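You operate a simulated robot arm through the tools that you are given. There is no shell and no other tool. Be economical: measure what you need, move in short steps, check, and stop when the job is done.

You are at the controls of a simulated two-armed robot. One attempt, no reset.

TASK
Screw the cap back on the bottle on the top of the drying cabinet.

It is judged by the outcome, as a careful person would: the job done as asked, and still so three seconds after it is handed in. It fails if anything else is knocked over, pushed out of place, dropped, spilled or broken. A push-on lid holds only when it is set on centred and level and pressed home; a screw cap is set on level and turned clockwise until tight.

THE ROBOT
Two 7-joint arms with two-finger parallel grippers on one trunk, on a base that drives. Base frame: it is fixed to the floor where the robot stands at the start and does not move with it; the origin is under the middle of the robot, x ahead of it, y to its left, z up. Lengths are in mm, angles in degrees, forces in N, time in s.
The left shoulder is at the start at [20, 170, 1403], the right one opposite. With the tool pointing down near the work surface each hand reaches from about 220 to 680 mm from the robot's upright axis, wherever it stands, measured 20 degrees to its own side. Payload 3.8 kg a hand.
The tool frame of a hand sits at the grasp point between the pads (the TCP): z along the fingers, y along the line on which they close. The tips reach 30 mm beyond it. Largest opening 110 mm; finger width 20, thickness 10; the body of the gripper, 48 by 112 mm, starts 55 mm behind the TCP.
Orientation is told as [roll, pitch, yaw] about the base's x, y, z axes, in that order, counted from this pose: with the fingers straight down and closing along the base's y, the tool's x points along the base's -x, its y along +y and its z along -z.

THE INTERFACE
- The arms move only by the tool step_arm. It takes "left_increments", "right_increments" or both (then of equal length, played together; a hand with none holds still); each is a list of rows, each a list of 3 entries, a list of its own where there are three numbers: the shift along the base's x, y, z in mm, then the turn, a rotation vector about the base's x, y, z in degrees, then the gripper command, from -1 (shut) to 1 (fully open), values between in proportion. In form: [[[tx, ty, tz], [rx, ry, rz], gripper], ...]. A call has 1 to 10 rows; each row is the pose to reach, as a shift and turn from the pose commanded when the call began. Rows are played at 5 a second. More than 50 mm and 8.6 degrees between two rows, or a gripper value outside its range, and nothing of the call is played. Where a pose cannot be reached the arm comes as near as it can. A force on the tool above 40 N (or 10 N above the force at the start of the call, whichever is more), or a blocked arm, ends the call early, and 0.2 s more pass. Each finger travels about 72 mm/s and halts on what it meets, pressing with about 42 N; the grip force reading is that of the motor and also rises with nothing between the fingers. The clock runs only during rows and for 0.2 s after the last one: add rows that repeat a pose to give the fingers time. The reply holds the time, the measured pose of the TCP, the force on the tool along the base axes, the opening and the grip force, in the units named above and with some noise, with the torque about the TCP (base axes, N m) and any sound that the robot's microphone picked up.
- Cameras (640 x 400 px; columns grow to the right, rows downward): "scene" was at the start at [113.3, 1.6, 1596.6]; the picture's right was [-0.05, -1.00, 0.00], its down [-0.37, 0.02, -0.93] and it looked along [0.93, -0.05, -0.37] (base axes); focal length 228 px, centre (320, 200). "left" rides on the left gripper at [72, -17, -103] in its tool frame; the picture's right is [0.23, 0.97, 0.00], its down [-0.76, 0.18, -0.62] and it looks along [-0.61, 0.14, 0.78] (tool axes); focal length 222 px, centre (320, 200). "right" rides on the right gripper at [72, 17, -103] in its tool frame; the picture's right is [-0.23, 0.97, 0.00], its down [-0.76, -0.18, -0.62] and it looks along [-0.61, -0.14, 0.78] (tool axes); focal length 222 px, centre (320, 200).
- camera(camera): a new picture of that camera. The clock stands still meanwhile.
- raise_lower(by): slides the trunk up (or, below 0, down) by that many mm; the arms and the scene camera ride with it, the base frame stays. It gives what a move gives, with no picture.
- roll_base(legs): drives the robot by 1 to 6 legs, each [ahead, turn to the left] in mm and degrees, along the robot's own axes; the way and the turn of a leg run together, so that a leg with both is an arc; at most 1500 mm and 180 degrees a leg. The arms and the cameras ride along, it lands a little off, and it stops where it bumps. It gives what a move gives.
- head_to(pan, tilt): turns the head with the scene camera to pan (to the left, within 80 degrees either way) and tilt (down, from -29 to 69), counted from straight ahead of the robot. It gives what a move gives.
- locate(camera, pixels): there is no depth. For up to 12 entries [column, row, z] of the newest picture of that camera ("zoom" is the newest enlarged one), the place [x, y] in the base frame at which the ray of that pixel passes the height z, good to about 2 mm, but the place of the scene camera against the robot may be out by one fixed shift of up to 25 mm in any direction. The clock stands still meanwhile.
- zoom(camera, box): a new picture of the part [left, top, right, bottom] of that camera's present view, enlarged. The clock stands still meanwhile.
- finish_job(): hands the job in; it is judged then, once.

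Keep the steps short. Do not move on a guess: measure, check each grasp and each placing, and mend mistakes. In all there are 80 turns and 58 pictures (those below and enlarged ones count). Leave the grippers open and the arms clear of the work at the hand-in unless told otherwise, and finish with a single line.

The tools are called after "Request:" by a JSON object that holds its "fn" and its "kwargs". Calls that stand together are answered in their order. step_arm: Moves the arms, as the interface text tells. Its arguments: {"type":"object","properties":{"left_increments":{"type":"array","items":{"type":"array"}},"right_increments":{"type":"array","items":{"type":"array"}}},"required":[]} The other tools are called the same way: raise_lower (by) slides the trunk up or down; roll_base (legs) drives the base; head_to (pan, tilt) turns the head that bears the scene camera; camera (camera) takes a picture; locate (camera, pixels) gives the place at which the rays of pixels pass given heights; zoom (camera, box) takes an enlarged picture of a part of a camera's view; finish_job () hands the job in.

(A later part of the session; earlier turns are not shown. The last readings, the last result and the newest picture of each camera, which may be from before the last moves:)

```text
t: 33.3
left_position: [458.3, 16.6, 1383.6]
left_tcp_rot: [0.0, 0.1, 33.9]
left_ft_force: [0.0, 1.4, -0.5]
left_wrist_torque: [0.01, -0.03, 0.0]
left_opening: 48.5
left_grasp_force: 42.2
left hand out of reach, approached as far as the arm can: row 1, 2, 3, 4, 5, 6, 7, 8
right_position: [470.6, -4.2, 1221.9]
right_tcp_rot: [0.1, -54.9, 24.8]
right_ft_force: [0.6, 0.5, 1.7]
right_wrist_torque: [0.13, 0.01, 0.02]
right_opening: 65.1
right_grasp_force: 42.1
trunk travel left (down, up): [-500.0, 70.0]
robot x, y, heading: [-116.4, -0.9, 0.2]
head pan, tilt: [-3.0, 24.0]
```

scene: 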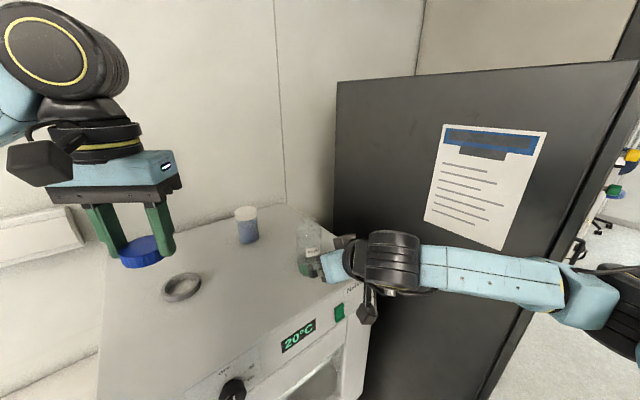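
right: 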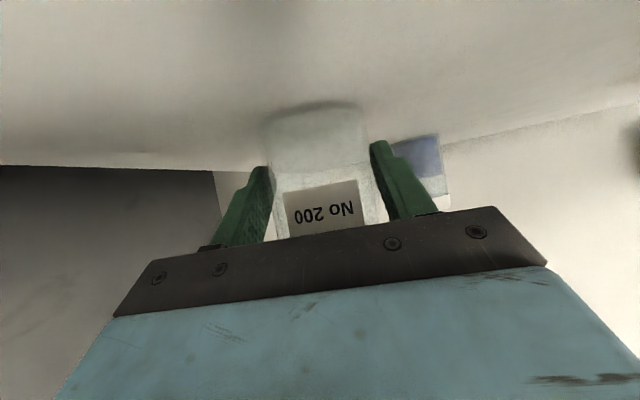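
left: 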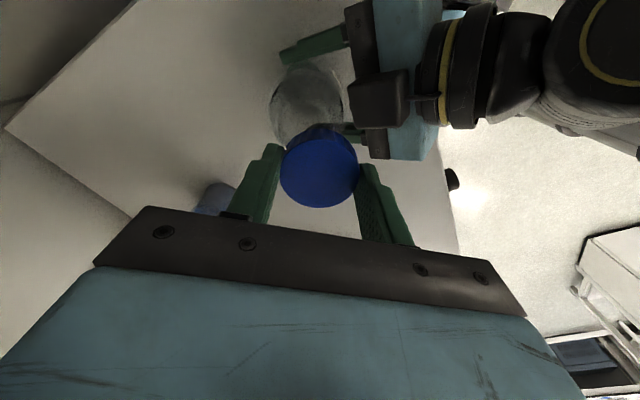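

This is a true reach limit: the left arm is about 30 mm short. I'll release the bottle, pull both hands back, and drive the base forward about 55 mm. First I'll open the right hand.

Request:
{"fn": "step_arm", "kwargs": {"right_increments": [[[0, 0, 0], [0, 0, 0], 0.3], [[0, 0, 0], [0, 0, 0], 0.6], [[0, 0, 0], [0, 0, 0], 1], [[0, 0, 0], [0, 0, 0], 1], [[-20, -9, 0], [0, 0, 0], 1], [[-45, -21, 0], [0, 0, 0], 1], [[-70, -33, 0], [0, 0, 0], 1], [[-100, -47, 0], [0, 0, 0], 1], [[-110, -52, 30], [0, 0, 0], 1], [[-110, -52, 60], [0, 0, 0], 1]], "left_increments": [[[0, 0, 10], [0, 0, 0], -1], [[-10, 15, 20], [0, 0, 0], -1], [[-20, 30, 20], [0, 0, 0], -1], [[-30, 45, 20], [0, 0, 0], -1], [[-45, 60, 20], [0, 0, 0], -1], [[-60, 75, 20], [0, 0, 0], -1], [[-75, 90, 20], [0, 0, 0], -1], [[-75, 100, 20], [0, 0, 0], -1], [[-75, 110, 20], [0, 0, 0], -1], [[-75, 110, 20], [0, 0, 0], -1]]}}

Request:
{"fn": "camera", "kwargs": {"camera": "scene"}}

```text
t: 35.5
left_position: [470.7, 109.8, 1430.4]
left_tcp_rot: [0.1, 0.1, 33.9]
left_ft_force: [-0.8, -0.5, 0.9]
left_wrist_torque: [0.01, 0.05, 0.01]
left_opening: 48.8
left_grasp_force: 42.1
left hand out of reach, approached as far as the arm can: row 2, 3, 4, 5, 6, 7, 8, 9, 10
right_position: [361.1, -57.0, 1279.3]
right_tcp_rot: [0.1, -54.8, 24.9]
right_ft_force: [-0.2, 0.4, 0.3]
right_wrist_torque: [0.0, -0.01, 0.06]
right_opening: 110.3
right_grasp_force: 0.0
trunk travel left (down, up): [-500.0, 70.0]
robot x, y, heading: [-117.4, 1.6, -0.2]
head pan, tilt: [-3.0, 24.0]
```

```text
26 pictures are left
```

scene: 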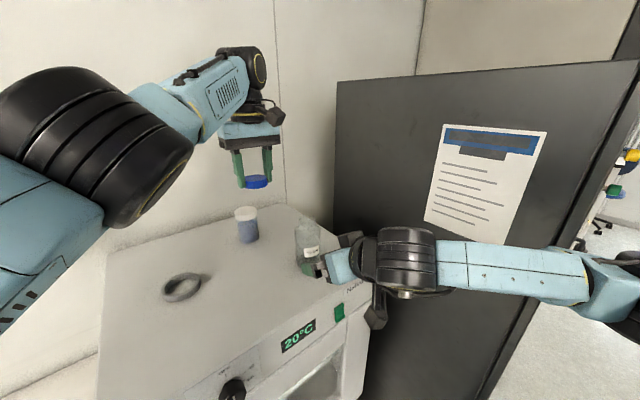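

The bottle is free and upright. The left arm seems to lag its command at full stretch, so I'll pull it back and down and see if it tracks.

Request:
{"fn": "step_arm", "kwargs": {"left_increments": [[[-20, 10, 0], [0, 0, 0], -1], [[-40, 20, 0], [0, 0, 0], -1], [[-60, 30, 0], [0, 0, 0], -1], [[-60, 30, 0], [0, 0, 0], -1], [[-60, 30, 0], [0, 0, 0], -1]]}}

```text
t: 36.7
left_position: [466.0, 126.2, 1451.4]
left_tcp_rot: [0.0, 0.1, 34.0]
left_ft_force: [0.7, 0.9, -0.1]
left_wrist_torque: [0.0, -0.02, -0.04]
left_opening: 48.9
left_grasp_force: 42.3
left hand out of reach, approached as far as the arm can: row 1, 2, 3, 4, 5
right_position: [360.8, -56.0, 1279.4]
right_tcp_rot: [0.1, -54.9, 25.0]
right_ft_force: [0.4, -0.4, 0.9]
right_wrist_torque: [0.0, 0.01, -0.04]
right_opening: 109.8
right_grasp_force: 0.1
trunk travel left (down, up): [-500.0, 70.0]
robot x, y, heading: [-116.9, -0.9, 0.1]
head pan, tilt: [-3.0, 24.0]
```

Request:
{"fn": "step_arm", "kwargs": {"left_increments": [[[-40, 0, -20], [0, 0, 0], -1], [[-80, 0, -40], [0, 0, 0], -1], [[-120, 0, -60], [0, 0, 0], -1], [[-160, 0, -60], [0, 0, 0], -1], [[-160, 0, -60], [0, 0, 0], -1]]}}

Request:
{"fn": "camera", "kwargs": {"camera": "scene"}}

```text
t: 37.9
left_position: [462.0, 102.3, 1446.5]
left_tcp_rot: [0.0, 0.1, 33.9]
left_ft_force: [0.2, 0.2, 0.2]
left_wrist_torque: [-0.02, 0.01, -0.01]
left_opening: 48.7
left_grasp_force: 41.9
left hand out of reach, approached as far as the arm can: row 1, 2, 3, 4, 5
right_position: [361.4, -56.8, 1279.9]
right_tcp_rot: [-0.1, -54.8, 24.8]
right_ft_force: [0.6, 0.9, -0.1]
right_wrist_torque: [-0.03, -0.03, -0.02]
right_opening: 109.8
right_grasp_force: 0.1
trunk travel left (down, up): [-500.0, 70.0]
robot x, y, heading: [-115.2, -1.9, 0.1]
head pan, tilt: [-3.0, 24.0]
```

```text
25 pictures are left
```

scene: 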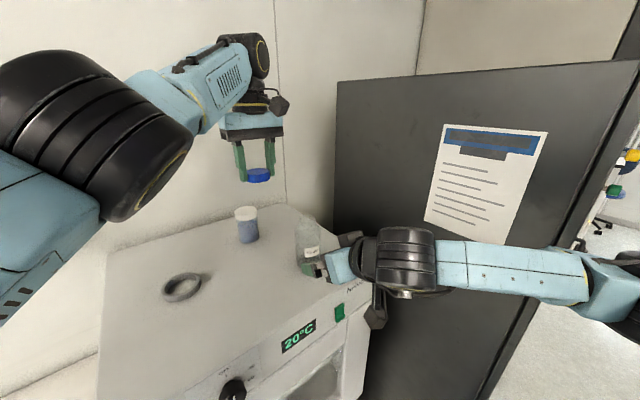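

The left arm isn't retracting, so some joint is stuck near a limit. I'll unwind the yaw to 0 while moving left and back.

Request:
{"fn": "step_arm", "kwargs": {"left_increments": [[[0, 15, 0], [0, 0, -8.5], -1], [[0, 30, 0], [0, 0, -17], -1], [[-10, 45, 0], [0, 0, -25.5], -1], [[-20, 60, 0], [0, 0, -34], -1], [[-40, 75, 0], [0, 0, -34], -1], [[-60, 90, 0], [0, 0, -34], -1], [[-60, 90, 0], [0, 0, -34], -1]]}}

```text
t: 39.5
left_position: [465.0, 170.2, 1469.6]
left_tcp_rot: [0.0, 0.0, 0.0]
left_ft_force: [-0.8, 0.9, -0.6]
left_wrist_torque: [0.03, -0.01, 0.0]
left_opening: 48.5
left_grasp_force: 41.8
left hand out of reach, approached as far as the arm can: row 1, 2, 3, 4, 5, 6, 7
right_position: [360.8, -56.6, 1280.5]
right_tcp_rot: [0.1, -54.8, 24.9]
right_ft_force: [0.2, -0.6, -0.2]
right_wrist_torque: [0.01, 0.0, 0.02]
right_opening: 110.1
right_grasp_force: 0.0
trunk travel left (down, up): [-500.0, 70.0]
robot x, y, heading: [-116.6, 3.5, -0.1]
head pan, tilt: [-3.0, 24.0]
```

The wrist is on its full-stretch sphere with the elbow straight, so pure retraction is singular. I'll move along the sphere, up and back, so the elbow has to bend.

Request:
{"fn": "step_arm", "kwargs": {"left_increments": [[[-15, 0, 30], [0, 0, 0], -1], [[-35, 0, 60], [0, 0, 0], -1], [[-60, 0, 90], [0, 0, 0], -1], [[-90, 0, 115], [0, 0, 0], -1], [[-125, 0, 130], [0, 0, 0], -1], [[-165, 0, 130], [0, 0, 0], -1], [[-205, 0, 120], [0, 0, 0], -1], [[-205, 0, 120], [0, 0, 0], -1]]}}

```text
t: 41.3
left_position: [260.1, 170.1, 1590.3]
left_tcp_rot: [0.0, 0.0, -0.1]
left_ft_force: [-0.1, -0.3, -0.1]
left_wrist_torque: [0.01, 0.0, 0.0]
left_opening: 48.7
left_grasp_force: 41.9
left hand out of reach, approached as far as the arm can: row 1
right_position: [362.1, -58.0, 1279.7]
right_tcp_rot: [0.1, -54.8, 24.8]
right_ft_force: [-0.8, 0.0, 0.0]
right_wrist_torque: [0.02, -0.03, 0.01]
right_opening: 110.0
right_grasp_force: 0.1
trunk travel left (down, up): [-500.0, 70.0]
robot x, y, heading: [-116.9, 0.9, 0.0]
head pan, tilt: [-3.0, 24.0]
```

The left arm is free again and at its commanded pose. I'll pull the right hand back a bit more and drive the base 65 mm forward.

Request:
{"fn": "step_arm", "kwargs": {"right_increments": [[[-20, -9, 15], [0, 0, 0], 1], [[-40, -18, 30], [0, 0, 0], 1], [[-60, -28, 45], [0, 0, 0], 1], [[-60, -28, 45], [0, 0, 0], 1]]}}

Request:
{"fn": "roll_base", "kwargs": {"legs": [[65, 0]]}}

```text
t: 42.3
left_position: [260.2, 170.5, 1590.8]
left_tcp_rot: [0.0, 0.0, 0.0]
left_ft_force: [0.0, 0.0, 0.2]
left_wrist_torque: [-0.02, 0.03, 0.02]
left_opening: 48.8
left_grasp_force: 41.6
right_position: [300.9, -85.3, 1324.6]
right_tcp_rot: [0.1, -54.8, 24.9]
right_ft_force: [-0.6, -0.3, 0.3]
right_wrist_torque: [0.01, -0.01, 0.01]
right_opening: 110.0
right_grasp_force: 0.1
trunk travel left (down, up): [-500.0, 70.0]
robot x, y, heading: [-116.9, 2.8, 0.2]
head pan, tilt: [-3.0, 24.0]
```

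```text
t: 43.3
left_position: [323.9, 170.1, 1590.3]
left_tcp_rot: [0.0, 0.1, 0.0]
left_ft_force: [0.3, 0.4, -0.4]
left_wrist_torque: [0.01, 0.04, 0.01]
left_opening: 48.7
left_grasp_force: 42.4
right_position: [364.8, -85.4, 1324.8]
right_tcp_rot: [0.1, -54.8, 24.9]
right_ft_force: [0.2, -0.6, 0.1]
right_wrist_torque: [0.02, 0.04, 0.03]
right_opening: 110.0
right_grasp_force: 0.1
trunk travel left (down, up): [-500.0, 70.0]
robot x, y, heading: [-53.1, -1.2, 0.1]
head pan, tilt: [-3.0, 24.0]
```

The base is now at x≈-53. I'll bring the left hand back to its viewing spot (440, 110, 1400) and the right hand to its pre-grasp point.

Request:
{"fn": "step_arm", "kwargs": {"left_increments": [[[19, -10, -32], [0, 0, 0], -1], [[38, -20, -64], [0, 0, 0], -1], [[58, -30, -96], [0, 0, 0], -1], [[77, -40, -128], [0, 0, 0], -1], [[97, -50, -160], [0, 0, 0], -1], [[116, -60, -190], [0, 0, 0], -1], [[116, -60, -190], [0, 0, 0], -1]], "right_increments": [[[2, 7, -20], [0, 0, 0], 1], [[4, 14, -40], [0, 0, 0], 1], [[6, 21, -60], [0, 0, 0], 1], [[8, 28, -80], [0, 0, 0], 1], [[9.2, 33.8, -102], [0, 0, 0], 1], [[9.2, 33.8, -102], [0, 0, 0], 1], [[9.2, 33.8, -102], [0, 0, 0], 1]]}}

Request:
{"fn": "camera", "kwargs": {"camera": "left"}}

Request:
{"fn": "camera", "kwargs": {"camera": "right"}}

```text
t: 44.9
left_position: [439.5, 109.7, 1401.3]
left_tcp_rot: [0.0, 0.0, 0.0]
left_ft_force: [-0.1, 0.8, 0.1]
left_wrist_torque: [0.01, -0.01, -0.01]
left_opening: 48.9
left_grasp_force: 42.0
right_position: [371.8, -51.2, 1223.5]
right_tcp_rot: [0.0, -54.9, 25.0]
right_ft_force: [0.2, -0.4, 0.5]
right_wrist_torque: [-0.03, -0.01, 0.0]
right_opening: 110.0
right_grasp_force: 0.0
trunk travel left (down, up): [-500.0, 70.0]
robot x, y, heading: [-52.8, 2.2, 0.1]
head pan, tilt: [-3.0, 24.0]
```

```text
24 pictures are left
```

left: 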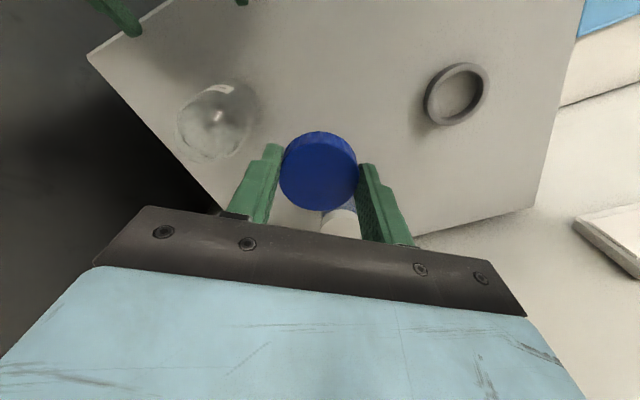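

```text
23 pictures are left
```

right: 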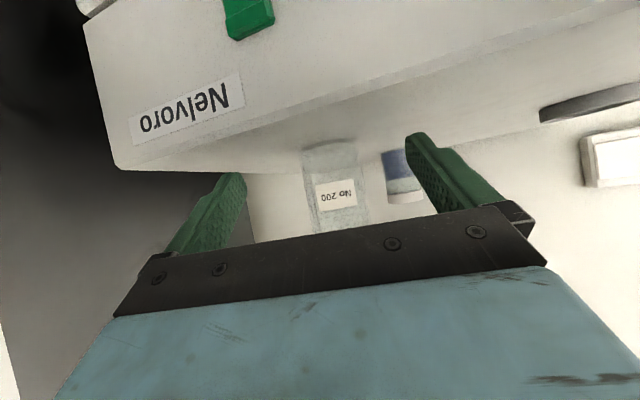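

No lean, and the bottle is unchanged. I'll advance the right hand as before and close most of the way.

Request:
{"fn": "step_arm", "kwargs": {"right_increments": [[[20, 9, -1], [0, 0, 0], 1], [[40, 18.5, -1], [0, 0, 0], 1], [[60, 28, -1], [0, 0, 0], 1], [[80, 37, -1], [0, 0, 0], 1], [[95.5, 44.4, -1], [0, 0, 0], 1], [[95.5, 44.4, -1], [0, 0, 0], 1], [[95.5, 44.4, -1], [0, 0, 0], 0.6], [[95.5, 44.4, -1], [0, 0, 0], 0.35], [[95.5, 44.4, -1], [0, 0, 0], 0.25], [[95.5, 44.4, -1], [0, 0, 0], 0.2]]}}

Request:
{"fn": "step_arm", "kwargs": {"right_increments": [[[0, 0, 0], [0, 0, 0], 0.15], [[0, 0, 0], [0, 0, 0], 0.1], [[0, 0, 0], [0, 0, 0], -0.2], [[0, 0, 0], [0, 0, 0], -1], [[0, 0, 0], [0, 0, 0], -1]]}}

Request:
{"fn": "zoom", "kwargs": {"camera": "left", "box": [175, 95, 245, 165]}}

Request:
{"fn": "locate", "kwargs": {"camera": "zoom", "pixels": [[220, 200, 1305], [320, 300, 1305], [420, 200, 1305], [320, 100, 1305], [320, 200, 1305]]}}

```text
t: 47.1
left_position: [439.0, 107.9, 1398.9]
left_tcp_rot: [0.0, 0.0, -0.1]
left_ft_force: [0.0, 0.3, 0.2]
left_wrist_torque: [0.01, 0.0, 0.02]
left_opening: 48.7
left_grasp_force: 42.0
right_position: [469.8, -7.0, 1222.8]
right_tcp_rot: [0.1, -54.9, 25.0]
right_ft_force: [-0.1, 1.0, 0.3]
right_wrist_torque: [-0.01, 0.03, 0.04]
right_opening: 66.2
right_grasp_force: 0.4
trunk travel left (down, up): [-500.0, 70.0]
robot x, y, heading: [-52.6, 1.5, -0.0]
head pan, tilt: [-3.0, 24.0]
```

```text
t: 48.3
left_position: [439.1, 108.7, 1400.7]
left_tcp_rot: [0.0, 0.0, 0.0]
left_ft_force: [0.4, -0.7, -0.4]
left_wrist_torque: [0.0, 0.02, 0.01]
left_opening: 48.5
left_grasp_force: 42.5
right_position: [468.6, -6.7, 1222.0]
right_tcp_rot: [0.1, -54.9, 24.9]
right_ft_force: [0.1, 0.8, -0.1]
right_wrist_torque: [0.06, -0.01, 0.02]
right_opening: 64.7
right_grasp_force: 42.2
trunk travel left (down, up): [-500.0, 70.0]
robot x, y, heading: [-53.5, -2.5, -0.1]
head pan, tilt: [-3.0, 24.0]
```

```text
5.71 times, centred on (210, 130) of left
```

zoom: 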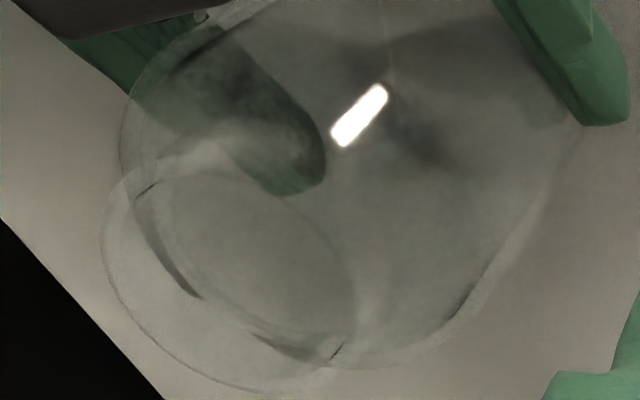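

```text
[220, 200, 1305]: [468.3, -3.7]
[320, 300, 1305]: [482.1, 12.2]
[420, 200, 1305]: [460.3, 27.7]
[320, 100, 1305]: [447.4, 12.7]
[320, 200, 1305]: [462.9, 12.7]
```

The bottle is gripped again at 64.7 mm. The mouth centre reads (480.5, -2). I'll pre-turn the left hand by +85° again.

Request:
{"fn": "step_arm", "kwargs": {"left_increments": [[[0, 0, 0], [0, 0, 8.5], -1], [[0, 0, 0], [0, 0, 17], -1], [[0, 0, 0], [0, 0, 25.5], -1], [[0, 0, 0], [0, 0, 34], -1], [[0, 0, 0], [0, 0, 42.5], -1], [[0, 0, 0], [0, 0, 51], -1], [[0, 0, 0], [0, 0, 59.5], -1], [[0, 0, 0], [0, 0, 68], -1], [[0, 0, 0], [0, 0, 76.5], -1], [[0, 0, 0], [0, 0, 85], -1]]}}

Request:
{"fn": "step_arm", "kwargs": {"left_increments": [[[10, -28, 0], [0, 0, 0], -1], [[20, -56, 0], [0, 0, 0], -1], [[30, -84, 0], [0, 0, 0], -1], [[41, -110, 0], [0, 0, 0], -1], [[41, -110, -20], [0, 0, 0], -1], [[41, -110, -38], [0, 0, 0], -1], [[41, -110, -38], [0, 0, 0], -1], [[41, -110, -38], [0, 0, 0], -1]]}}

Request:
{"fn": "camera", "kwargs": {"camera": "left"}}

Request:
{"fn": "zoom", "kwargs": {"camera": "scene", "box": [250, 150, 410, 300]}}

```text
t: 50.5
left_position: [441.5, 111.3, 1400.6]
left_tcp_rot: [0.1, 0.0, 85.2]
left_ft_force: [0.1, -0.2, 0.8]
left_wrist_torque: [-0.01, 0.01, 0.06]
left_opening: 48.9
left_grasp_force: 42.1
right_position: [469.2, -7.6, 1222.3]
right_tcp_rot: [0.0, -55.0, 25.1]
right_ft_force: [-0.9, -0.2, 0.4]
right_wrist_torque: [0.09, 0.03, 0.05]
right_opening: 64.8
right_grasp_force: 41.9
trunk travel left (down, up): [-500.0, 70.0]
robot x, y, heading: [-53.7, 1.8, 0.0]
head pan, tilt: [-3.0, 24.0]
```

```text
t: 52.3
left_position: [481.9, -0.2, 1362.2]
left_tcp_rot: [0.0, 0.0, 85.0]
left_ft_force: [-0.2, 0.2, -0.6]
left_wrist_torque: [0.02, -0.02, 0.01]
left_opening: 48.9
left_grasp_force: 42.2
right_position: [468.1, -7.0, 1223.4]
right_tcp_rot: [0.0, -54.9, 25.0]
right_ft_force: [-0.7, 0.4, 1.8]
right_wrist_torque: [0.09, 0.0, 0.02]
right_opening: 64.8
right_grasp_force: 41.7
trunk travel left (down, up): [-500.0, 70.0]
robot x, y, heading: [-51.1, -2.4, -0.1]
head pan, tilt: [-3.0, 24.0]
```

```text
21 pictures are left
```

left: 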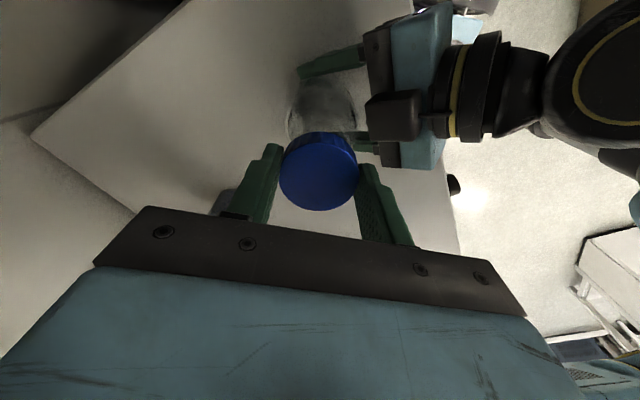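

```text
2.67 times, centred on (330, 225) of scene
```

zoom: 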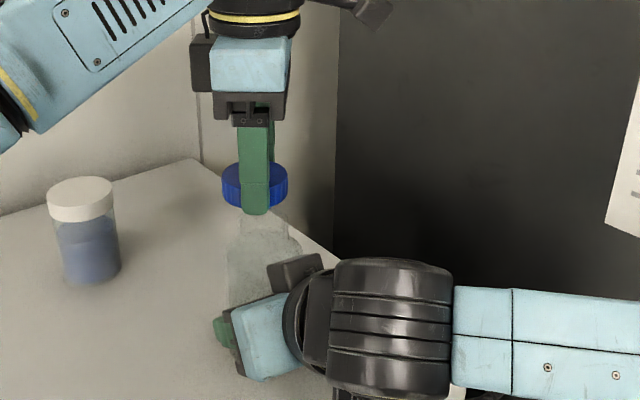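

The hand reached the spot and the cap is over the mouth. In the left view the bottle is centred at column 321 and the cap at 318. I'll lower it 22 mm with a small correction.

Request:
{"fn": "step_arm", "kwargs": {"left_increments": [[[-0.8, -1.2, -8], [0, 0, 0], -1], [[-0.8, -1.2, -14], [0, 0, 0], -1], [[-0.8, -1.2, -18], [0, 0, 0], -1], [[-0.8, -1.2, -22], [0, 0, 0], -1], [[-0.8, -1.2, -22], [0, 0, 0], -1]]}}

Request:
{"fn": "zoom", "kwargs": {"camera": "scene", "box": [270, 180, 370, 260]}}

Request:
{"fn": "zoom", "kwargs": {"camera": "left", "box": [260, 70, 380, 220]}}

```text
t: 53.5
left_position: [480.2, -1.0, 1339.8]
left_tcp_rot: [0.0, 0.0, 84.9]
left_ft_force: [-0.4, 0.0, 0.4]
left_wrist_torque: [0.03, 0.06, -0.01]
left_opening: 48.9
left_grasp_force: 42.8
right_position: [468.4, -8.0, 1222.1]
right_tcp_rot: [0.1, -54.9, 25.0]
right_ft_force: [-0.6, 0.7, 1.1]
right_wrist_torque: [0.04, 0.01, 0.03]
right_opening: 64.9
right_grasp_force: 42.0
trunk travel left (down, up): [-500.0, 70.0]
robot x, y, heading: [-51.9, -2.3, -0.1]
head pan, tilt: [-3.0, 24.0]
```

```text
5.00 times, centred on (320, 220) of scene
```

zoom: 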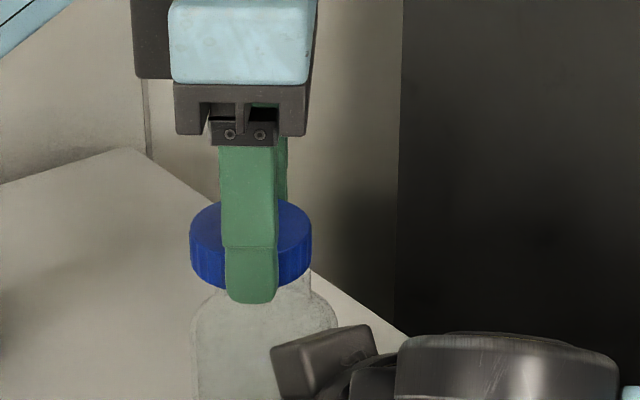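

```text
2.67 times, centred on (320, 145) of left
```

zoom: 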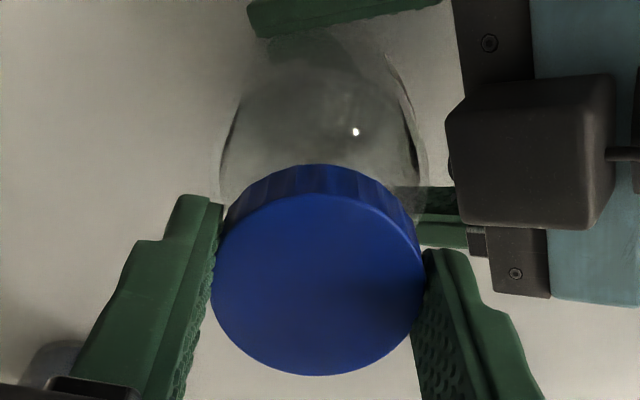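

The cap is over the neck with no contact. The dark box on the right hand lies near the left finger, so I'll measure its place and clearance.

Request:
{"fn": "locate", "kwargs": {"camera": "left", "pixels": [[368, 97, 1280], [368, 97, 1300], [368, 146, 1280], [368, 146, 1300], [368, 97, 1260], [368, 146, 1260]]}}

Request:
{"fn": "zoom", "kwargs": {"camera": "right", "box": [160, 80, 480, 280]}}

```text
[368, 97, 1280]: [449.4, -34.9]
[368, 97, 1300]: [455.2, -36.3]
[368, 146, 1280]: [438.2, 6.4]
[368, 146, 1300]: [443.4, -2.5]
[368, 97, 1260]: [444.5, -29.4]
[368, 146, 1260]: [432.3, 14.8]
```

```text
2.00 times, centred on (320, 180) of right
```

zoom: 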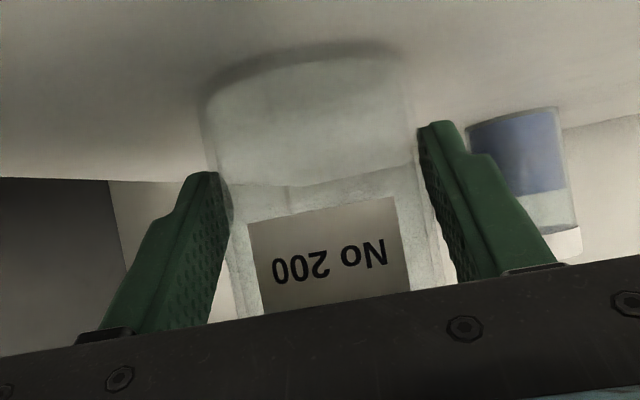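

The box's top is about z 1286 and its face about 36 mm from the axis. My fingertips stay above 1295 while the cap sits high, and on regrasps I'll hold the cap higher. Now I'll lower in small steps to contact.

Request:
{"fn": "step_arm", "kwargs": {"left_increments": [[[-0.3, -0.5, -2], [0, 0, 0], -1], [[-0.3, -0.5, -4], [0, 0, 0], -1], [[-0.3, -0.5, -5.5], [0, 0, 0], -1], [[-0.3, -0.5, -7], [0, 0, 0], -1], [[-0.3, -0.5, -7], [0, 0, 0], -1]]}}

```text
t: 54.7
left_position: [479.4, 0.2, 1337.0]
left_tcp_rot: [-0.3, 0.2, 85.0]
left_ft_force: [-1.9, -0.4, 38.1]
left_wrist_torque: [-0.59, 0.07, -0.03]
left_opening: 48.9
left_grasp_force: 42.0
right_position: [468.4, -7.6, 1220.8]
right_tcp_rot: [0.1, -54.8, 25.0]
right_ft_force: [11.1, 3.8, -6.9]
right_wrist_torque: [0.59, -0.28, -0.02]
right_opening: 64.7
right_grasp_force: 42.0
trunk travel left (down, up): [-500.0, 70.0]
robot x, y, heading: [-52.6, 0.2, -0.1]
head pan, tilt: [-3.0, 24.0]
```

Contact with 38 N at cap bottom z≈1305. The torque puts the contact about 15 mm towards -y, so the cap is offset to +y. I'll back up, shift about 2 mm in -y, and try again.

Request:
{"fn": "step_arm", "kwargs": {"left_increments": [[[0, 0, 4], [0, 0, 0], -1], [[0, -2.2, 4], [0, 0, 0], -1], [[0, -2.2, 4], [0, 0, 0], -1]]}}

Request:
{"fn": "step_arm", "kwargs": {"left_increments": [[[0, 0, -2], [0, 0, 0], -1], [[0, 0, -3.5], [0, 0, 0], -1], [[0, 0, -5], [0, 0, 0], -1], [[0, 0, -6], [0, 0, 0], -1], [[0, 0, -7], [0, 0, 0], -1]]}}

```text
t: 55.5
left_position: [479.3, -0.7, 1336.7]
left_tcp_rot: [0.0, -0.2, 85.2]
left_ft_force: [0.6, 6.1, 16.6]
left_wrist_torque: [-0.09, -0.11, 0.07]
left_opening: 48.8
left_grasp_force: 41.8
right_position: [468.1, -7.0, 1222.0]
right_tcp_rot: [0.0, -54.9, 24.9]
right_ft_force: [1.9, -4.1, -3.3]
right_wrist_torque: [0.56, -0.04, -0.03]
right_opening: 65.0
right_grasp_force: 41.9
trunk travel left (down, up): [-500.0, 70.0]
robot x, y, heading: [-56.0, 1.1, 0.1]
head pan, tilt: [-3.0, 24.0]
```

```text
t: 56.3
left_position: [478.8, -2.4, 1337.3]
left_tcp_rot: [-0.4, 0.0, 85.2]
left_ft_force: [-2.2, 2.0, 6.9]
left_wrist_torque: [0.0, 0.1, -0.06]
left_opening: 48.5
left_grasp_force: 41.4
right_position: [467.7, -8.4, 1220.8]
right_tcp_rot: [0.1, -55.0, 24.9]
right_ft_force: [-0.2, -0.3, 4.5]
right_wrist_torque: [0.02, 0.29, -0.02]
right_opening: 64.9
right_grasp_force: 42.1
trunk travel left (down, up): [-500.0, 70.0]
robot x, y, heading: [-55.5, 1.5, -0.1]
head pan, tilt: [-3.0, 24.0]
stopped in row 4 (left hand): the force on the tool passed its limit at 41 N (the readings are from after the stop); the commanded pose is now the measured one
```

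It stopped at the same height. I'll look closely to see whether the cap sits over the rim or rests on its edge.

Request:
{"fn": "zoom", "kwargs": {"camera": "scene", "box": [285, 200, 355, 250]}}

Request:
{"fn": "zoom", "kwargs": {"camera": "left", "box": [270, 80, 370, 200]}}

```text
8.00 times, centred on (320, 225) of scene
```

zoom: 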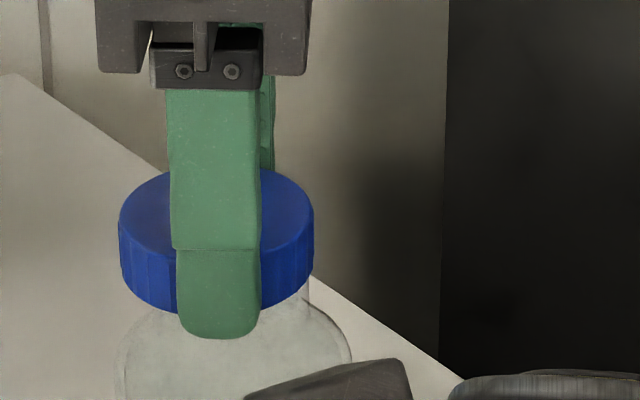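

```text
3.33 times, centred on (320, 140) of left
```

zoom: 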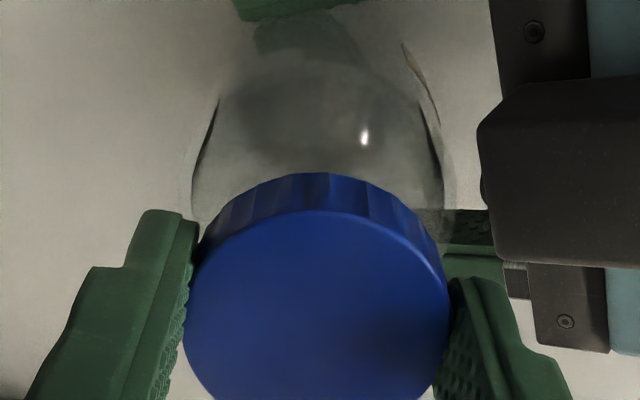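

In the scene zoom the cap's centre is at column 216 and the bottle's at about 226-232, so the cap is still about 2 mm too far left. In x it's aligned. I'll raise it, shift -2 mm in y, and try again.

Request:
{"fn": "step_arm", "kwargs": {"left_increments": [[[0, 0, 3], [0, 0, 0], -1], [[0, -2, 4], [0, 0, 0], -1], [[0, -2, 4], [0, 0, 0], -1], [[0, -2, 2], [0, 0, 0], -1], [[0, -2, 0.5], [0, 0, 0], -1], [[0, -2, -0.5], [0, 0, 0], -1], [[0, -2, -1.5], [0, 0, 0], -1], [[0, -2, -2.5], [0, 0, 0], -1], [[0, -2, -3.5], [0, 0, 0], -1]]}}

Request:
{"fn": "zoom", "kwargs": {"camera": "scene", "box": [285, 200, 355, 250]}}

```text
t: 58.3
left_position: [479.9, -3.8, 1333.1]
left_tcp_rot: [-0.4, 0.1, 85.1]
left_ft_force: [0.3, -3.6, 1.8]
left_wrist_torque: [-0.12, 0.0, 0.0]
left_opening: 48.7
left_grasp_force: 42.3
right_position: [468.2, -7.7, 1222.9]
right_tcp_rot: [0.0, -54.8, 24.9]
right_ft_force: [0.9, 3.8, 8.5]
right_wrist_torque: [-0.36, -0.05, 0.11]
right_opening: 64.9
right_grasp_force: 41.8
trunk travel left (down, up): [-500.0, 70.0]
robot x, y, heading: [-53.5, 2.3, 0.1]
head pan, tilt: [-3.0, 24.0]
```

```text
8.00 times, centred on (320, 225) of scene
```

zoom: 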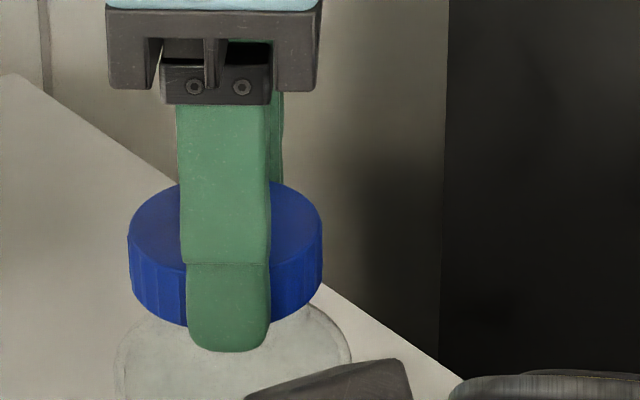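

The cap went over the rim: z is 1333 with almost no force. I'll level it (roll -0.4°) and carry on down gently.

Request:
{"fn": "step_arm", "kwargs": {"left_increments": [[[0, 0, -1], [0.3, 0, 0], -1], [[0, 0, -2], [0.4, -0.1, 0], -1], [[0, 0, -3], [0.4, -0.1, 0], -1], [[0, 0, -4], [0.4, -0.1, 0], -1], [[0, 0, -5], [0.4, -0.1, 0], -1], [[0, 0, -5], [0.4, -0.1, 0], -1]]}}

```text
t: 59.7
left_position: [481.2, -4.4, 1328.2]
left_tcp_rot: [-0.5, -0.3, 85.1]
left_ft_force: [2.7, -3.5, 2.5]
left_wrist_torque: [-0.15, -0.07, 0.0]
left_opening: 48.8
left_grasp_force: 42.5
right_position: [467.8, -8.1, 1223.0]
right_tcp_rot: [0.0, -54.9, 24.9]
right_ft_force: [-0.7, 4.9, 9.4]
right_wrist_torque: [-0.03, -0.14, 0.04]
right_opening: 64.7
right_grasp_force: 41.8
trunk travel left (down, up): [-500.0, 70.0]
robot x, y, heading: [-54.4, 3.1, 0.1]
head pan, tilt: [-3.0, 24.0]
```

Request:
{"fn": "step_arm", "kwargs": {"left_increments": [[[0, 0, -1], [0.3, 0.2, 0], -1], [[0, 0, -2], [0.3, 0.2, 0], -1], [[0, 0, -3], [0.3, 0.2, 0], -1], [[0, 0, -4], [0.3, 0.2, 0], -1], [[0, 0, -4], [0.3, 0.2, 0], -1]]}}

Request:
{"fn": "zoom", "kwargs": {"camera": "scene", "box": [285, 200, 355, 250]}}

```text
t: 60.9
left_position: [479.8, -4.5, 1325.3]
left_tcp_rot: [-0.6, -0.6, 85.0]
left_ft_force: [9.6, -11.9, 30.9]
left_wrist_torque: [-0.05, -0.09, -0.05]
left_opening: 48.6
left_grasp_force: 42.1
right_position: [468.4, -7.3, 1223.4]
right_tcp_rot: [0.1, -54.8, 24.8]
right_ft_force: [0.8, 11.6, 6.2]
right_wrist_torque: [-0.23, -0.77, -0.05]
right_opening: 65.0
right_grasp_force: 41.2
trunk travel left (down, up): [-500.0, 70.0]
robot x, y, heading: [-55.2, 1.4, -0.1]
head pan, tilt: [-3.0, 24.0]
```

```text
8.00 times, centred on (320, 225) of scene
```

zoom: 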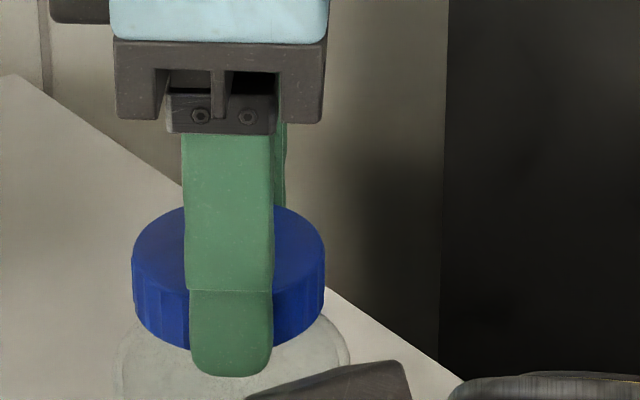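

The cap is seated on the threads with 31 N down and a small side force. I'll relieve the side load by about 0.8 mm and turn clockwise (negative yaw).

Request:
{"fn": "step_arm", "kwargs": {"left_increments": [[[0.6, -0.7, 0.8], [0.3, 0.3, 0], -1], [[0.6, -0.7, 0.7], [0.3, 0.3, -8], -1], [[0.6, -0.7, 0.6], [0.3, 0.3, -16], -1], [[0.6, -0.7, 0.5], [0.3, 0.3, -24], -1], [[0.6, -0.7, 0.4], [0.3, 0.3, -32], -1], [[0.6, -0.7, 0.3], [0.3, 0.3, -40], -1], [[0.6, -0.7, 0.2], [0.3, 0.3, -48], -1], [[0.6, -0.7, 0.1], [0.3, 0.3, -56], -1], [[0.6, -0.7, 0], [0.3, 0.3, -64], -1]]}}

```text
t: 62.9
left_position: [478.8, -2.7, 1325.4]
left_tcp_rot: [0.2, -0.8, 20.9]
left_ft_force: [-22.0, 0.5, 26.2]
left_wrist_torque: [-0.03, 0.71, -0.01]
left_opening: 48.9
left_grasp_force: 41.8
right_position: [467.2, -8.2, 1222.6]
right_tcp_rot: [-0.2, -54.8, 24.8]
right_ft_force: [19.3, 8.9, -1.0]
right_wrist_torque: [0.62, 0.76, 0.28]
right_opening: 65.0
right_grasp_force: 41.6
trunk travel left (down, up): [-500.0, 70.0]
robot x, y, heading: [-52.2, -0.6, -0.2]
head pan, tilt: [-3.0, 24.0]
```

It turned 64° with a side force of -22 N in x. I'll relieve that by moving -1.3 mm in x and keep turning.

Request:
{"fn": "step_arm", "kwargs": {"left_increments": [[[-1.3, 0, 0.4], [0, 0, 0], -1], [[-1.3, 0, 0.3], [0, 0, -8], -1], [[-1.3, 0, 0.2], [0, 0, -16], -1], [[-1.3, 0, 0.1], [0, 0, -24], -1], [[-1.3, 0, 0], [0, 0, -32], -1], [[-1.3, 0, -0.1], [0, 0, -40], -1], [[-1.3, 0, -0.1], [0, 0, -40], -1]]}}

Request:
{"fn": "zoom", "kwargs": {"camera": "scene", "box": [275, 190, 365, 260]}}

```text
t: 64.5
left_position: [478.7, -3.3, 1323.2]
left_tcp_rot: [0.4, -0.8, -18.7]
left_ft_force: [-5.1, 18.9, 20.6]
left_wrist_torque: [0.32, 0.06, 0.03]
left_opening: 48.6
left_grasp_force: 42.1
right_position: [467.4, -8.3, 1222.8]
right_tcp_rot: [-0.2, -54.8, 24.9]
right_ft_force: [4.8, -14.5, 0.5]
right_wrist_torque: [1.52, -0.21, -0.05]
right_opening: 64.9
right_grasp_force: 41.8
trunk travel left (down, up): [-500.0, 70.0]
robot x, y, heading: [-49.4, -0.9, 0.2]
head pan, tilt: [-3.0, 24.0]
```

```text
5.71 times, centred on (320, 225) of scene
```

zoom: 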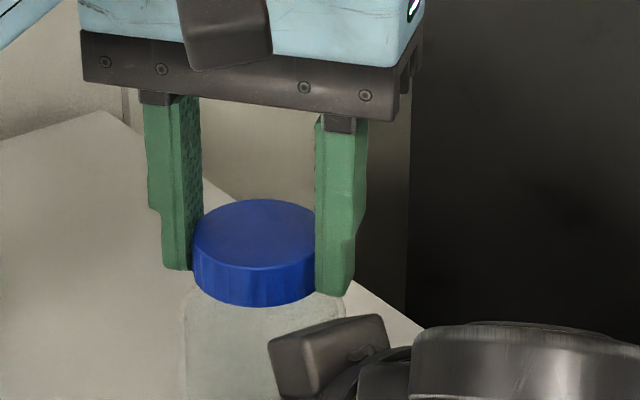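

z dropped 2 mm to 1323, so the thread is taking. I'll release a little, lift clear and wind back for another stroke.

Request:
{"fn": "step_arm", "kwargs": {"left_increments": [[[0, 0, 0], [0, 0, 0], 0.0], [[0, 0, 0], [0, 0, 0], 0.15], [[0, 0, 0], [0, 0, 0], 0.15], [[0, 0, 10], [0, 0, 0], 0.15], [[0, 0, 35], [0, 0, 0], 0.15], [[0, 0, 45], [0, 0, 8.5], 0.15], [[0, 0, 45], [0, 0, 17], 0.15], [[0, 0, 45], [0, 0, 19], 0.15], [[0, 0, 45], [0, 0, 19], 0.15]]}}

Request:
{"fn": "camera", "kwargs": {"camera": "left"}}

Request:
{"fn": "zoom", "kwargs": {"camera": "scene", "box": [275, 190, 365, 260]}}

```text
t: 66.5
left_position: [479.4, -4.4, 1368.3]
left_tcp_rot: [0.1, -0.7, 0.1]
left_ft_force: [-0.4, -0.4, 0.5]
left_wrist_torque: [0.01, -0.01, 0.03]
left_opening: 63.4
left_grasp_force: 0.1
right_position: [468.7, -8.1, 1222.2]
right_tcp_rot: [-0.1, -54.9, 24.9]
right_ft_force: [-0.4, 3.5, 6.4]
right_wrist_torque: [0.1, -0.34, 0.14]
right_opening: 64.8
right_grasp_force: 41.9
trunk travel left (down, up): [-500.0, 70.0]
robot x, y, heading: [-47.8, 0.6, 0.2]
head pan, tilt: [-3.0, 24.0]
```

```text
11 pictures are left
```

left: 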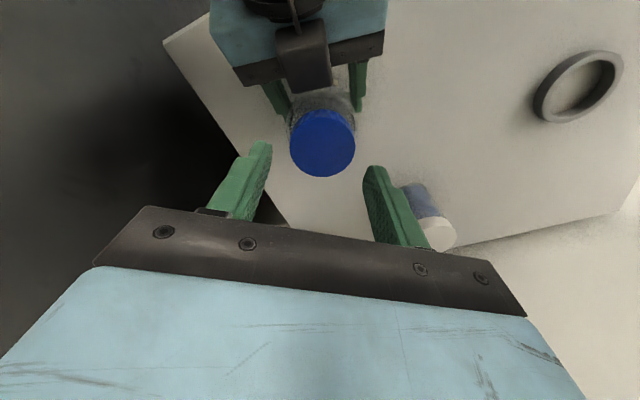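

```text
5.71 times, centred on (320, 225) of scene
```

zoom: 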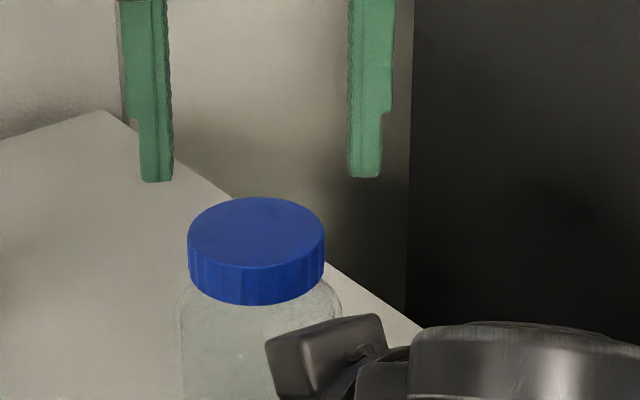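

The cap sits level and centred on the neck. I'll locate its centre for the next grasp.

Request:
{"fn": "locate", "kwargs": {"camera": "left", "pixels": [[322.5, 145, 1307], [290, 143, 1307], [355, 147, 1307], [323, 177, 1307]]}}

Request:
{"fn": "step_arm", "kwargs": {"left_increments": [[[0, 0, 0], [0, 0.7, 8.5], 0.15], [[0, 0, 0], [0, 0.7, 17], 0.15], [[0, 0, 0], [0, 0.7, 25.5], 0.15], [[0, 0, 0], [0, 0.7, 34], 0.15], [[0, 0, 0], [0, 0.7, 42.5], 0.15], [[0, 0, 0], [0, 0.7, 51], 0.15], [[0, 0, 0], [0, 0.7, 59.5], 0.15], [[0, 0, 0], [0, 0.7, 68], 0.15], [[0, 0, 0], [0, 0.7, 76], 0.15], [[0, 0, 0], [0, 0.7, 84], 0.15]]}}

```text
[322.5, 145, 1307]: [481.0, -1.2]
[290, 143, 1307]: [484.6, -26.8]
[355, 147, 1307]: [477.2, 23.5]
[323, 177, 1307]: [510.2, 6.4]
```

```text
t: 68.7
left_position: [479.6, -5.4, 1368.3]
left_tcp_rot: [0.7, -0.3, 84.3]
left_ft_force: [-0.3, -0.4, -0.1]
left_wrist_torque: [-0.01, -0.01, 0.02]
left_opening: 63.2
left_grasp_force: 0.1
right_position: [468.3, -7.7, 1222.4]
right_tcp_rot: [0.1, -54.8, 24.9]
right_ft_force: [0.1, 2.0, 7.2]
right_wrist_torque: [0.15, -0.37, 0.13]
right_opening: 64.9
right_grasp_force: 41.7
trunk travel left (down, up): [-500.0, 70.0]
robot x, y, heading: [-53.4, -2.8, 0.2]
head pan, tilt: [-3.0, 24.0]
```

The cap centre is about (481.5, -2). I'll level the hand, shift it over the cap and lower to z 1328, about 5 mm higher on the cap than before, then close.

Request:
{"fn": "step_arm", "kwargs": {"left_increments": [[[2, 3, 0], [-0.6, 0.3, 0], 0.15], [[2, 3, -15], [-0.6, 0.3, 0], 0.15], [[2, 3, -30], [-0.6, 0.3, 0], 0.15], [[2, 3, -40], [-0.6, 0.3, 0], 0.15], [[2, 3, -40], [-0.6, 0.3, 0], 0.15], [[2, 3, -40], [-0.6, 0.3, 0], 0], [[2, 3, -40], [-0.6, 0.3, 0], -0.5], [[2, 3, -40], [-0.6, 0.3, 0], -1], [[2, 3, -40], [-0.6, 0.3, 0], -1]]}}

```text
t: 70.7
left_position: [481.9, -1.6, 1327.4]
left_tcp_rot: [0.8, 0.5, 84.1]
left_ft_force: [12.5, -0.6, 0.2]
left_wrist_torque: [-0.04, -0.48, -0.01]
left_opening: 48.3
left_grasp_force: 42.3
right_position: [468.2, -7.9, 1221.7]
right_tcp_rot: [0.1, -54.8, 24.9]
right_ft_force: [-12.0, 0.6, 7.6]
right_wrist_torque: [0.25, -1.13, 0.1]
right_opening: 64.9
right_grasp_force: 42.3
trunk travel left (down, up): [-500.0, 70.0]
robot x, y, heading: [-51.1, -0.8, 0.1]
head pan, tilt: [-3.0, 24.0]
```

The cap is gripped at 48.3 mm. I'll ease +0.8 mm in x, level the hand, and turn clockwise again while following the thread down slightly.

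Request:
{"fn": "step_arm", "kwargs": {"left_increments": [[[0.8, 0, -0.5], [0.4, -0.8, 0], -1], [[0.8, 0, -0.7], [0.4, -0.8, -8], -1], [[0.8, 0, -0.9], [0.4, -0.8, -16], -1], [[0.8, 0, -1.1], [0.4, -0.8, -24], -1], [[0.8, 0, -1.3], [0.4, -0.8, -32], -1], [[0.8, 0, -1.5], [0.4, -0.8, -40], -1], [[0.8, 0, -1.7], [0.4, -0.8, -48], -1], [[0.8, 0, -1.9], [0.4, -0.8, -56], -1], [[0.8, 0, -2.1], [0.4, -0.8, -64], -1]]}}

```text
t: 72.7
left_position: [481.1, -2.1, 1327.3]
left_tcp_rot: [0.4, -0.3, 19.8]
left_ft_force: [-8.1, -6.9, 1.6]
left_wrist_torque: [-0.23, 0.24, -0.01]
left_opening: 48.2
left_grasp_force: 42.2
right_position: [468.5, -8.9, 1221.4]
right_tcp_rot: [0.0, -54.8, 24.8]
right_ft_force: [6.9, 6.9, 4.1]
right_wrist_torque: [-0.38, 0.86, -0.02]
right_opening: 65.0
right_grasp_force: 42.1
trunk travel left (down, up): [-500.0, 70.0]
robot x, y, heading: [-55.0, -3.0, 0.0]
head pan, tilt: [-3.0, 24.0]
```

Low torque and turning freely. I'll continue clockwise to about -50° with more downward push.

Request:
{"fn": "step_arm", "kwargs": {"left_increments": [[[-0.5, -0.4, -0.5], [0, 0, -8], -1], [[-0.5, -0.4, -1], [0, 0, -16], -1], [[-0.5, -0.4, -1.5], [0, 0, -24], -1], [[-0.5, -0.4, -2], [0, 0, -32], -1], [[-0.5, -0.4, -2.5], [0, 0, -40], -1], [[-0.5, -0.4, -3], [0, 0, -48], -1], [[-0.5, -0.4, -3.5], [0, 0, -56], -1], [[-0.5, -0.4, -4], [0, 0, -64], -1], [[-0.5, -0.4, -4], [0, 0, -70], -1]]}}

```text
t: 74.7
left_position: [481.3, -3.1, 1325.2]
left_tcp_rot: [0.6, -0.6, -50.1]
left_ft_force: [-7.2, -7.0, 32.6]
left_wrist_torque: [-0.22, 0.22, -0.02]
left_opening: 48.3
left_grasp_force: 42.4
right_position: [468.9, -8.3, 1221.2]
right_tcp_rot: [0.0, -54.8, 24.9]
right_ft_force: [15.9, 8.7, -3.0]
right_wrist_torque: [-0.09, 0.38, -0.1]
right_opening: 64.9
right_grasp_force: 42.1
trunk travel left (down, up): [-500.0, 70.0]
robot x, y, heading: [-53.0, 4.1, -0.1]
head pan, tilt: [-3.0, 24.0]
```

It's down another 2 mm and not tight yet. There's still wrist range, so I'll keep turning clockwise.

Request:
{"fn": "step_arm", "kwargs": {"left_increments": [[[-0.4, -0.3, 0], [0, 0, -8], -1], [[-0.4, -0.3, 0], [0, 0, -16], -1], [[-0.4, -0.3, -0.2], [0, 0, -24], -1], [[-0.4, -0.3, -0.4], [0, 0, -32], -1], [[-0.4, -0.3, -0.6], [0, 0, -40], -1], [[-0.4, -0.3, -0.8], [0, 0, -48], -1], [[-0.4, -0.3, -1], [0, 0, -56], -1], [[-0.4, -0.3, -1.2], [0, 0, -64], -1]]}}

```text
t: 76.5
left_position: [481.4, -2.5, 1320.0]
left_tcp_rot: [0.5, -0.2, -113.9]
left_ft_force: [4.8, 3.8, 11.5]
left_wrist_torque: [-0.05, -0.3, 0.89]
left_opening: 49.2
left_grasp_force: 41.9
right_position: [468.3, -8.8, 1221.0]
right_tcp_rot: [-0.1, -54.7, 24.8]
right_ft_force: [-1.6, -3.3, -0.7]
right_wrist_torque: [0.23, -0.06, -0.81]
right_opening: 64.7
right_grasp_force: 42.3
trunk travel left (down, up): [-500.0, 70.0]
robot x, y, heading: [-52.0, -0.5, -0.1]
head pan, tilt: [-3.0, 24.0]
```

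z fell to 1320 and there's now a torque of 0.89 N m, so the cap is starting to bite. A bit further to tighten.

Request:
{"fn": "step_arm", "kwargs": {"left_increments": [[[0, 0, 0], [0, 0, -6], -1], [[0, 0, 0], [0, 0, -12], -1], [[0, 0, 0], [0, 0, -18], -1], [[0, 0, 0], [0, 0, -18], -1]]}}

Request:
{"fn": "zoom", "kwargs": {"camera": "scene", "box": [275, 190, 365, 260]}}

```text
t: 77.5
left_position: [481.0, -4.1, 1319.2]
left_tcp_rot: [0.4, -0.4, -132.1]
left_ft_force: [-4.4, 0.1, 4.6]
left_wrist_torque: [0.07, 0.24, 1.06]
left_opening: 49.2
left_grasp_force: 42.4
right_position: [470.4, -9.4, 1222.7]
right_tcp_rot: [-0.1, -54.8, 24.8]
right_ft_force: [4.5, -3.9, 1.1]
right_wrist_torque: [-0.3, 0.29, -1.08]
right_opening: 65.1
right_grasp_force: 42.2
trunk travel left (down, up): [-500.0, 70.0]
robot x, y, heading: [-54.9, -2.0, -0.0]
head pan, tilt: [-3.0, 24.0]
```

```text
5.71 times, centred on (320, 225) of scene
```

zoom: 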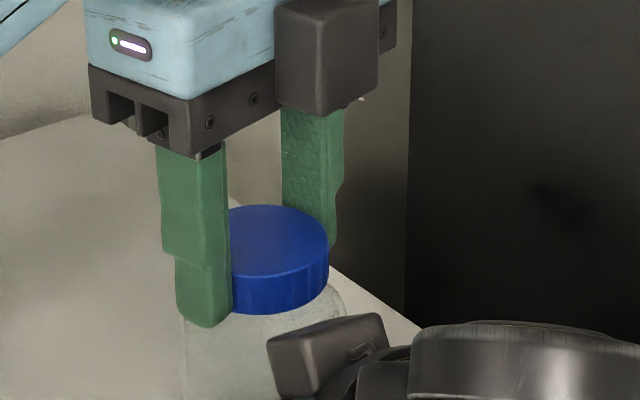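

Request:
{"fn": "step_arm", "kwargs": {"left_increments": [[[0, 0.5, 0], [0, 0, -7], -1], [[0, 0.5, 0], [0, 0, -14], -1], [[0, 0.5, 0], [0, 0, -21], -1], [[0, 0.5, 0], [0, 0, -21], -1]]}}

Request:
{"fn": "zoom", "kwargs": {"camera": "scene", "box": [275, 190, 365, 260]}}

```text
t: 78.5
left_position: [481.5, -3.0, 1321.0]
left_tcp_rot: [0.6, -0.3, -152.9]
left_ft_force: [3.8, 4.2, -0.2]
left_wrist_torque: [0.16, 0.02, 0.98]
left_opening: 48.4
left_grasp_force: 41.8
right_position: [469.2, -8.5, 1220.5]
right_tcp_rot: [0.0, -54.7, 24.8]
right_ft_force: [-1.5, -5.0, 3.5]
right_wrist_torque: [0.15, -0.29, -0.98]
right_opening: 64.8
right_grasp_force: 42.5
trunk travel left (down, up): [-500.0, 70.0]
robot x, y, heading: [-53.4, 1.1, -0.1]
head pan, tilt: [-3.0, 24.0]
```

```text
5.71 times, centred on (320, 225) of scene
```

zoom: 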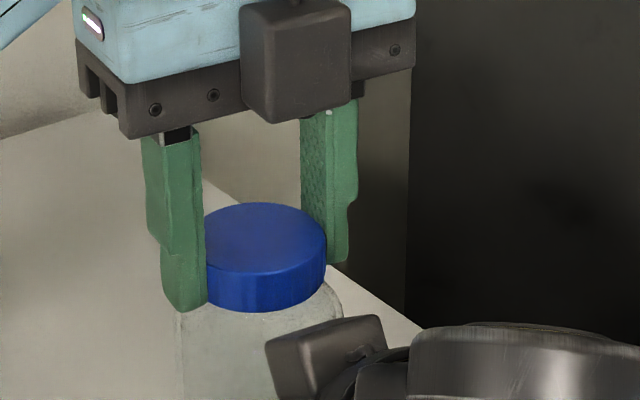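

Torque stays at about 1 N m, z no longer drops, and the opening jitters as the ribs slip past the fingers, so the cap is tight. I'll check that the bottle's label hasn't turned in the right hand, then release the cap and lift off.

Request:
{"fn": "zoom", "kwargs": {"camera": "right", "box": [160, 80, 480, 280]}}

Request:
{"fn": "step_arm", "kwargs": {"left_increments": [[[0, 0, 0], [0, 0, 0], 0.0], [[0, 0, 0], [0, 0, 0], 0.2], [[0, 0, 0], [0, 0, 0], 0.2], [[0, 0, 10], [0, 0, 0], 0.2], [[0, 0, 35], [0, 0, 0], 0.2], [[0, 0, 45], [0, 0, 0], 0.2], [[0, 0, 45], [0, 0, 0], 0.2]]}}

Request:
{"fn": "zoom", "kwargs": {"camera": "scene", "box": [275, 190, 365, 260]}}

```text
2.00 times, centred on (320, 180) of right
```

zoom: 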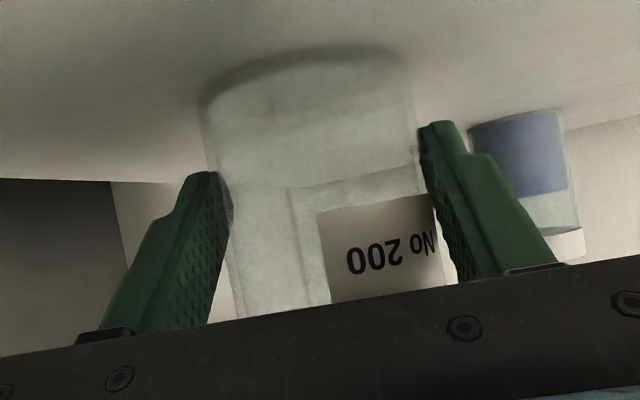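

```text
t: 80.1
left_position: [481.1, -1.4, 1367.0]
left_tcp_rot: [0.6, -0.4, -152.8]
left_ft_force: [-0.4, 0.3, -0.3]
left_wrist_torque: [0.01, -0.01, 0.03]
left_opening: 65.9
left_grasp_force: 0.1
right_position: [469.1, -8.6, 1222.2]
right_tcp_rot: [0.0, -54.8, 24.8]
right_ft_force: [-1.2, -0.2, 0.7]
right_wrist_torque: [-0.06, 0.13, -0.03]
right_opening: 64.8
right_grasp_force: 41.9
trunk travel left (down, up): [-500.0, 70.0]
robot x, y, heading: [-55.5, 2.5, 0.1]
head pan, tilt: [-3.0, 24.0]
```

```text
5.71 times, centred on (320, 225) of scene
```

zoom: 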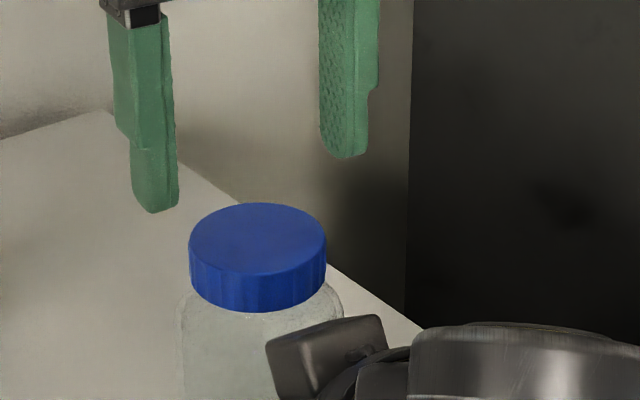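

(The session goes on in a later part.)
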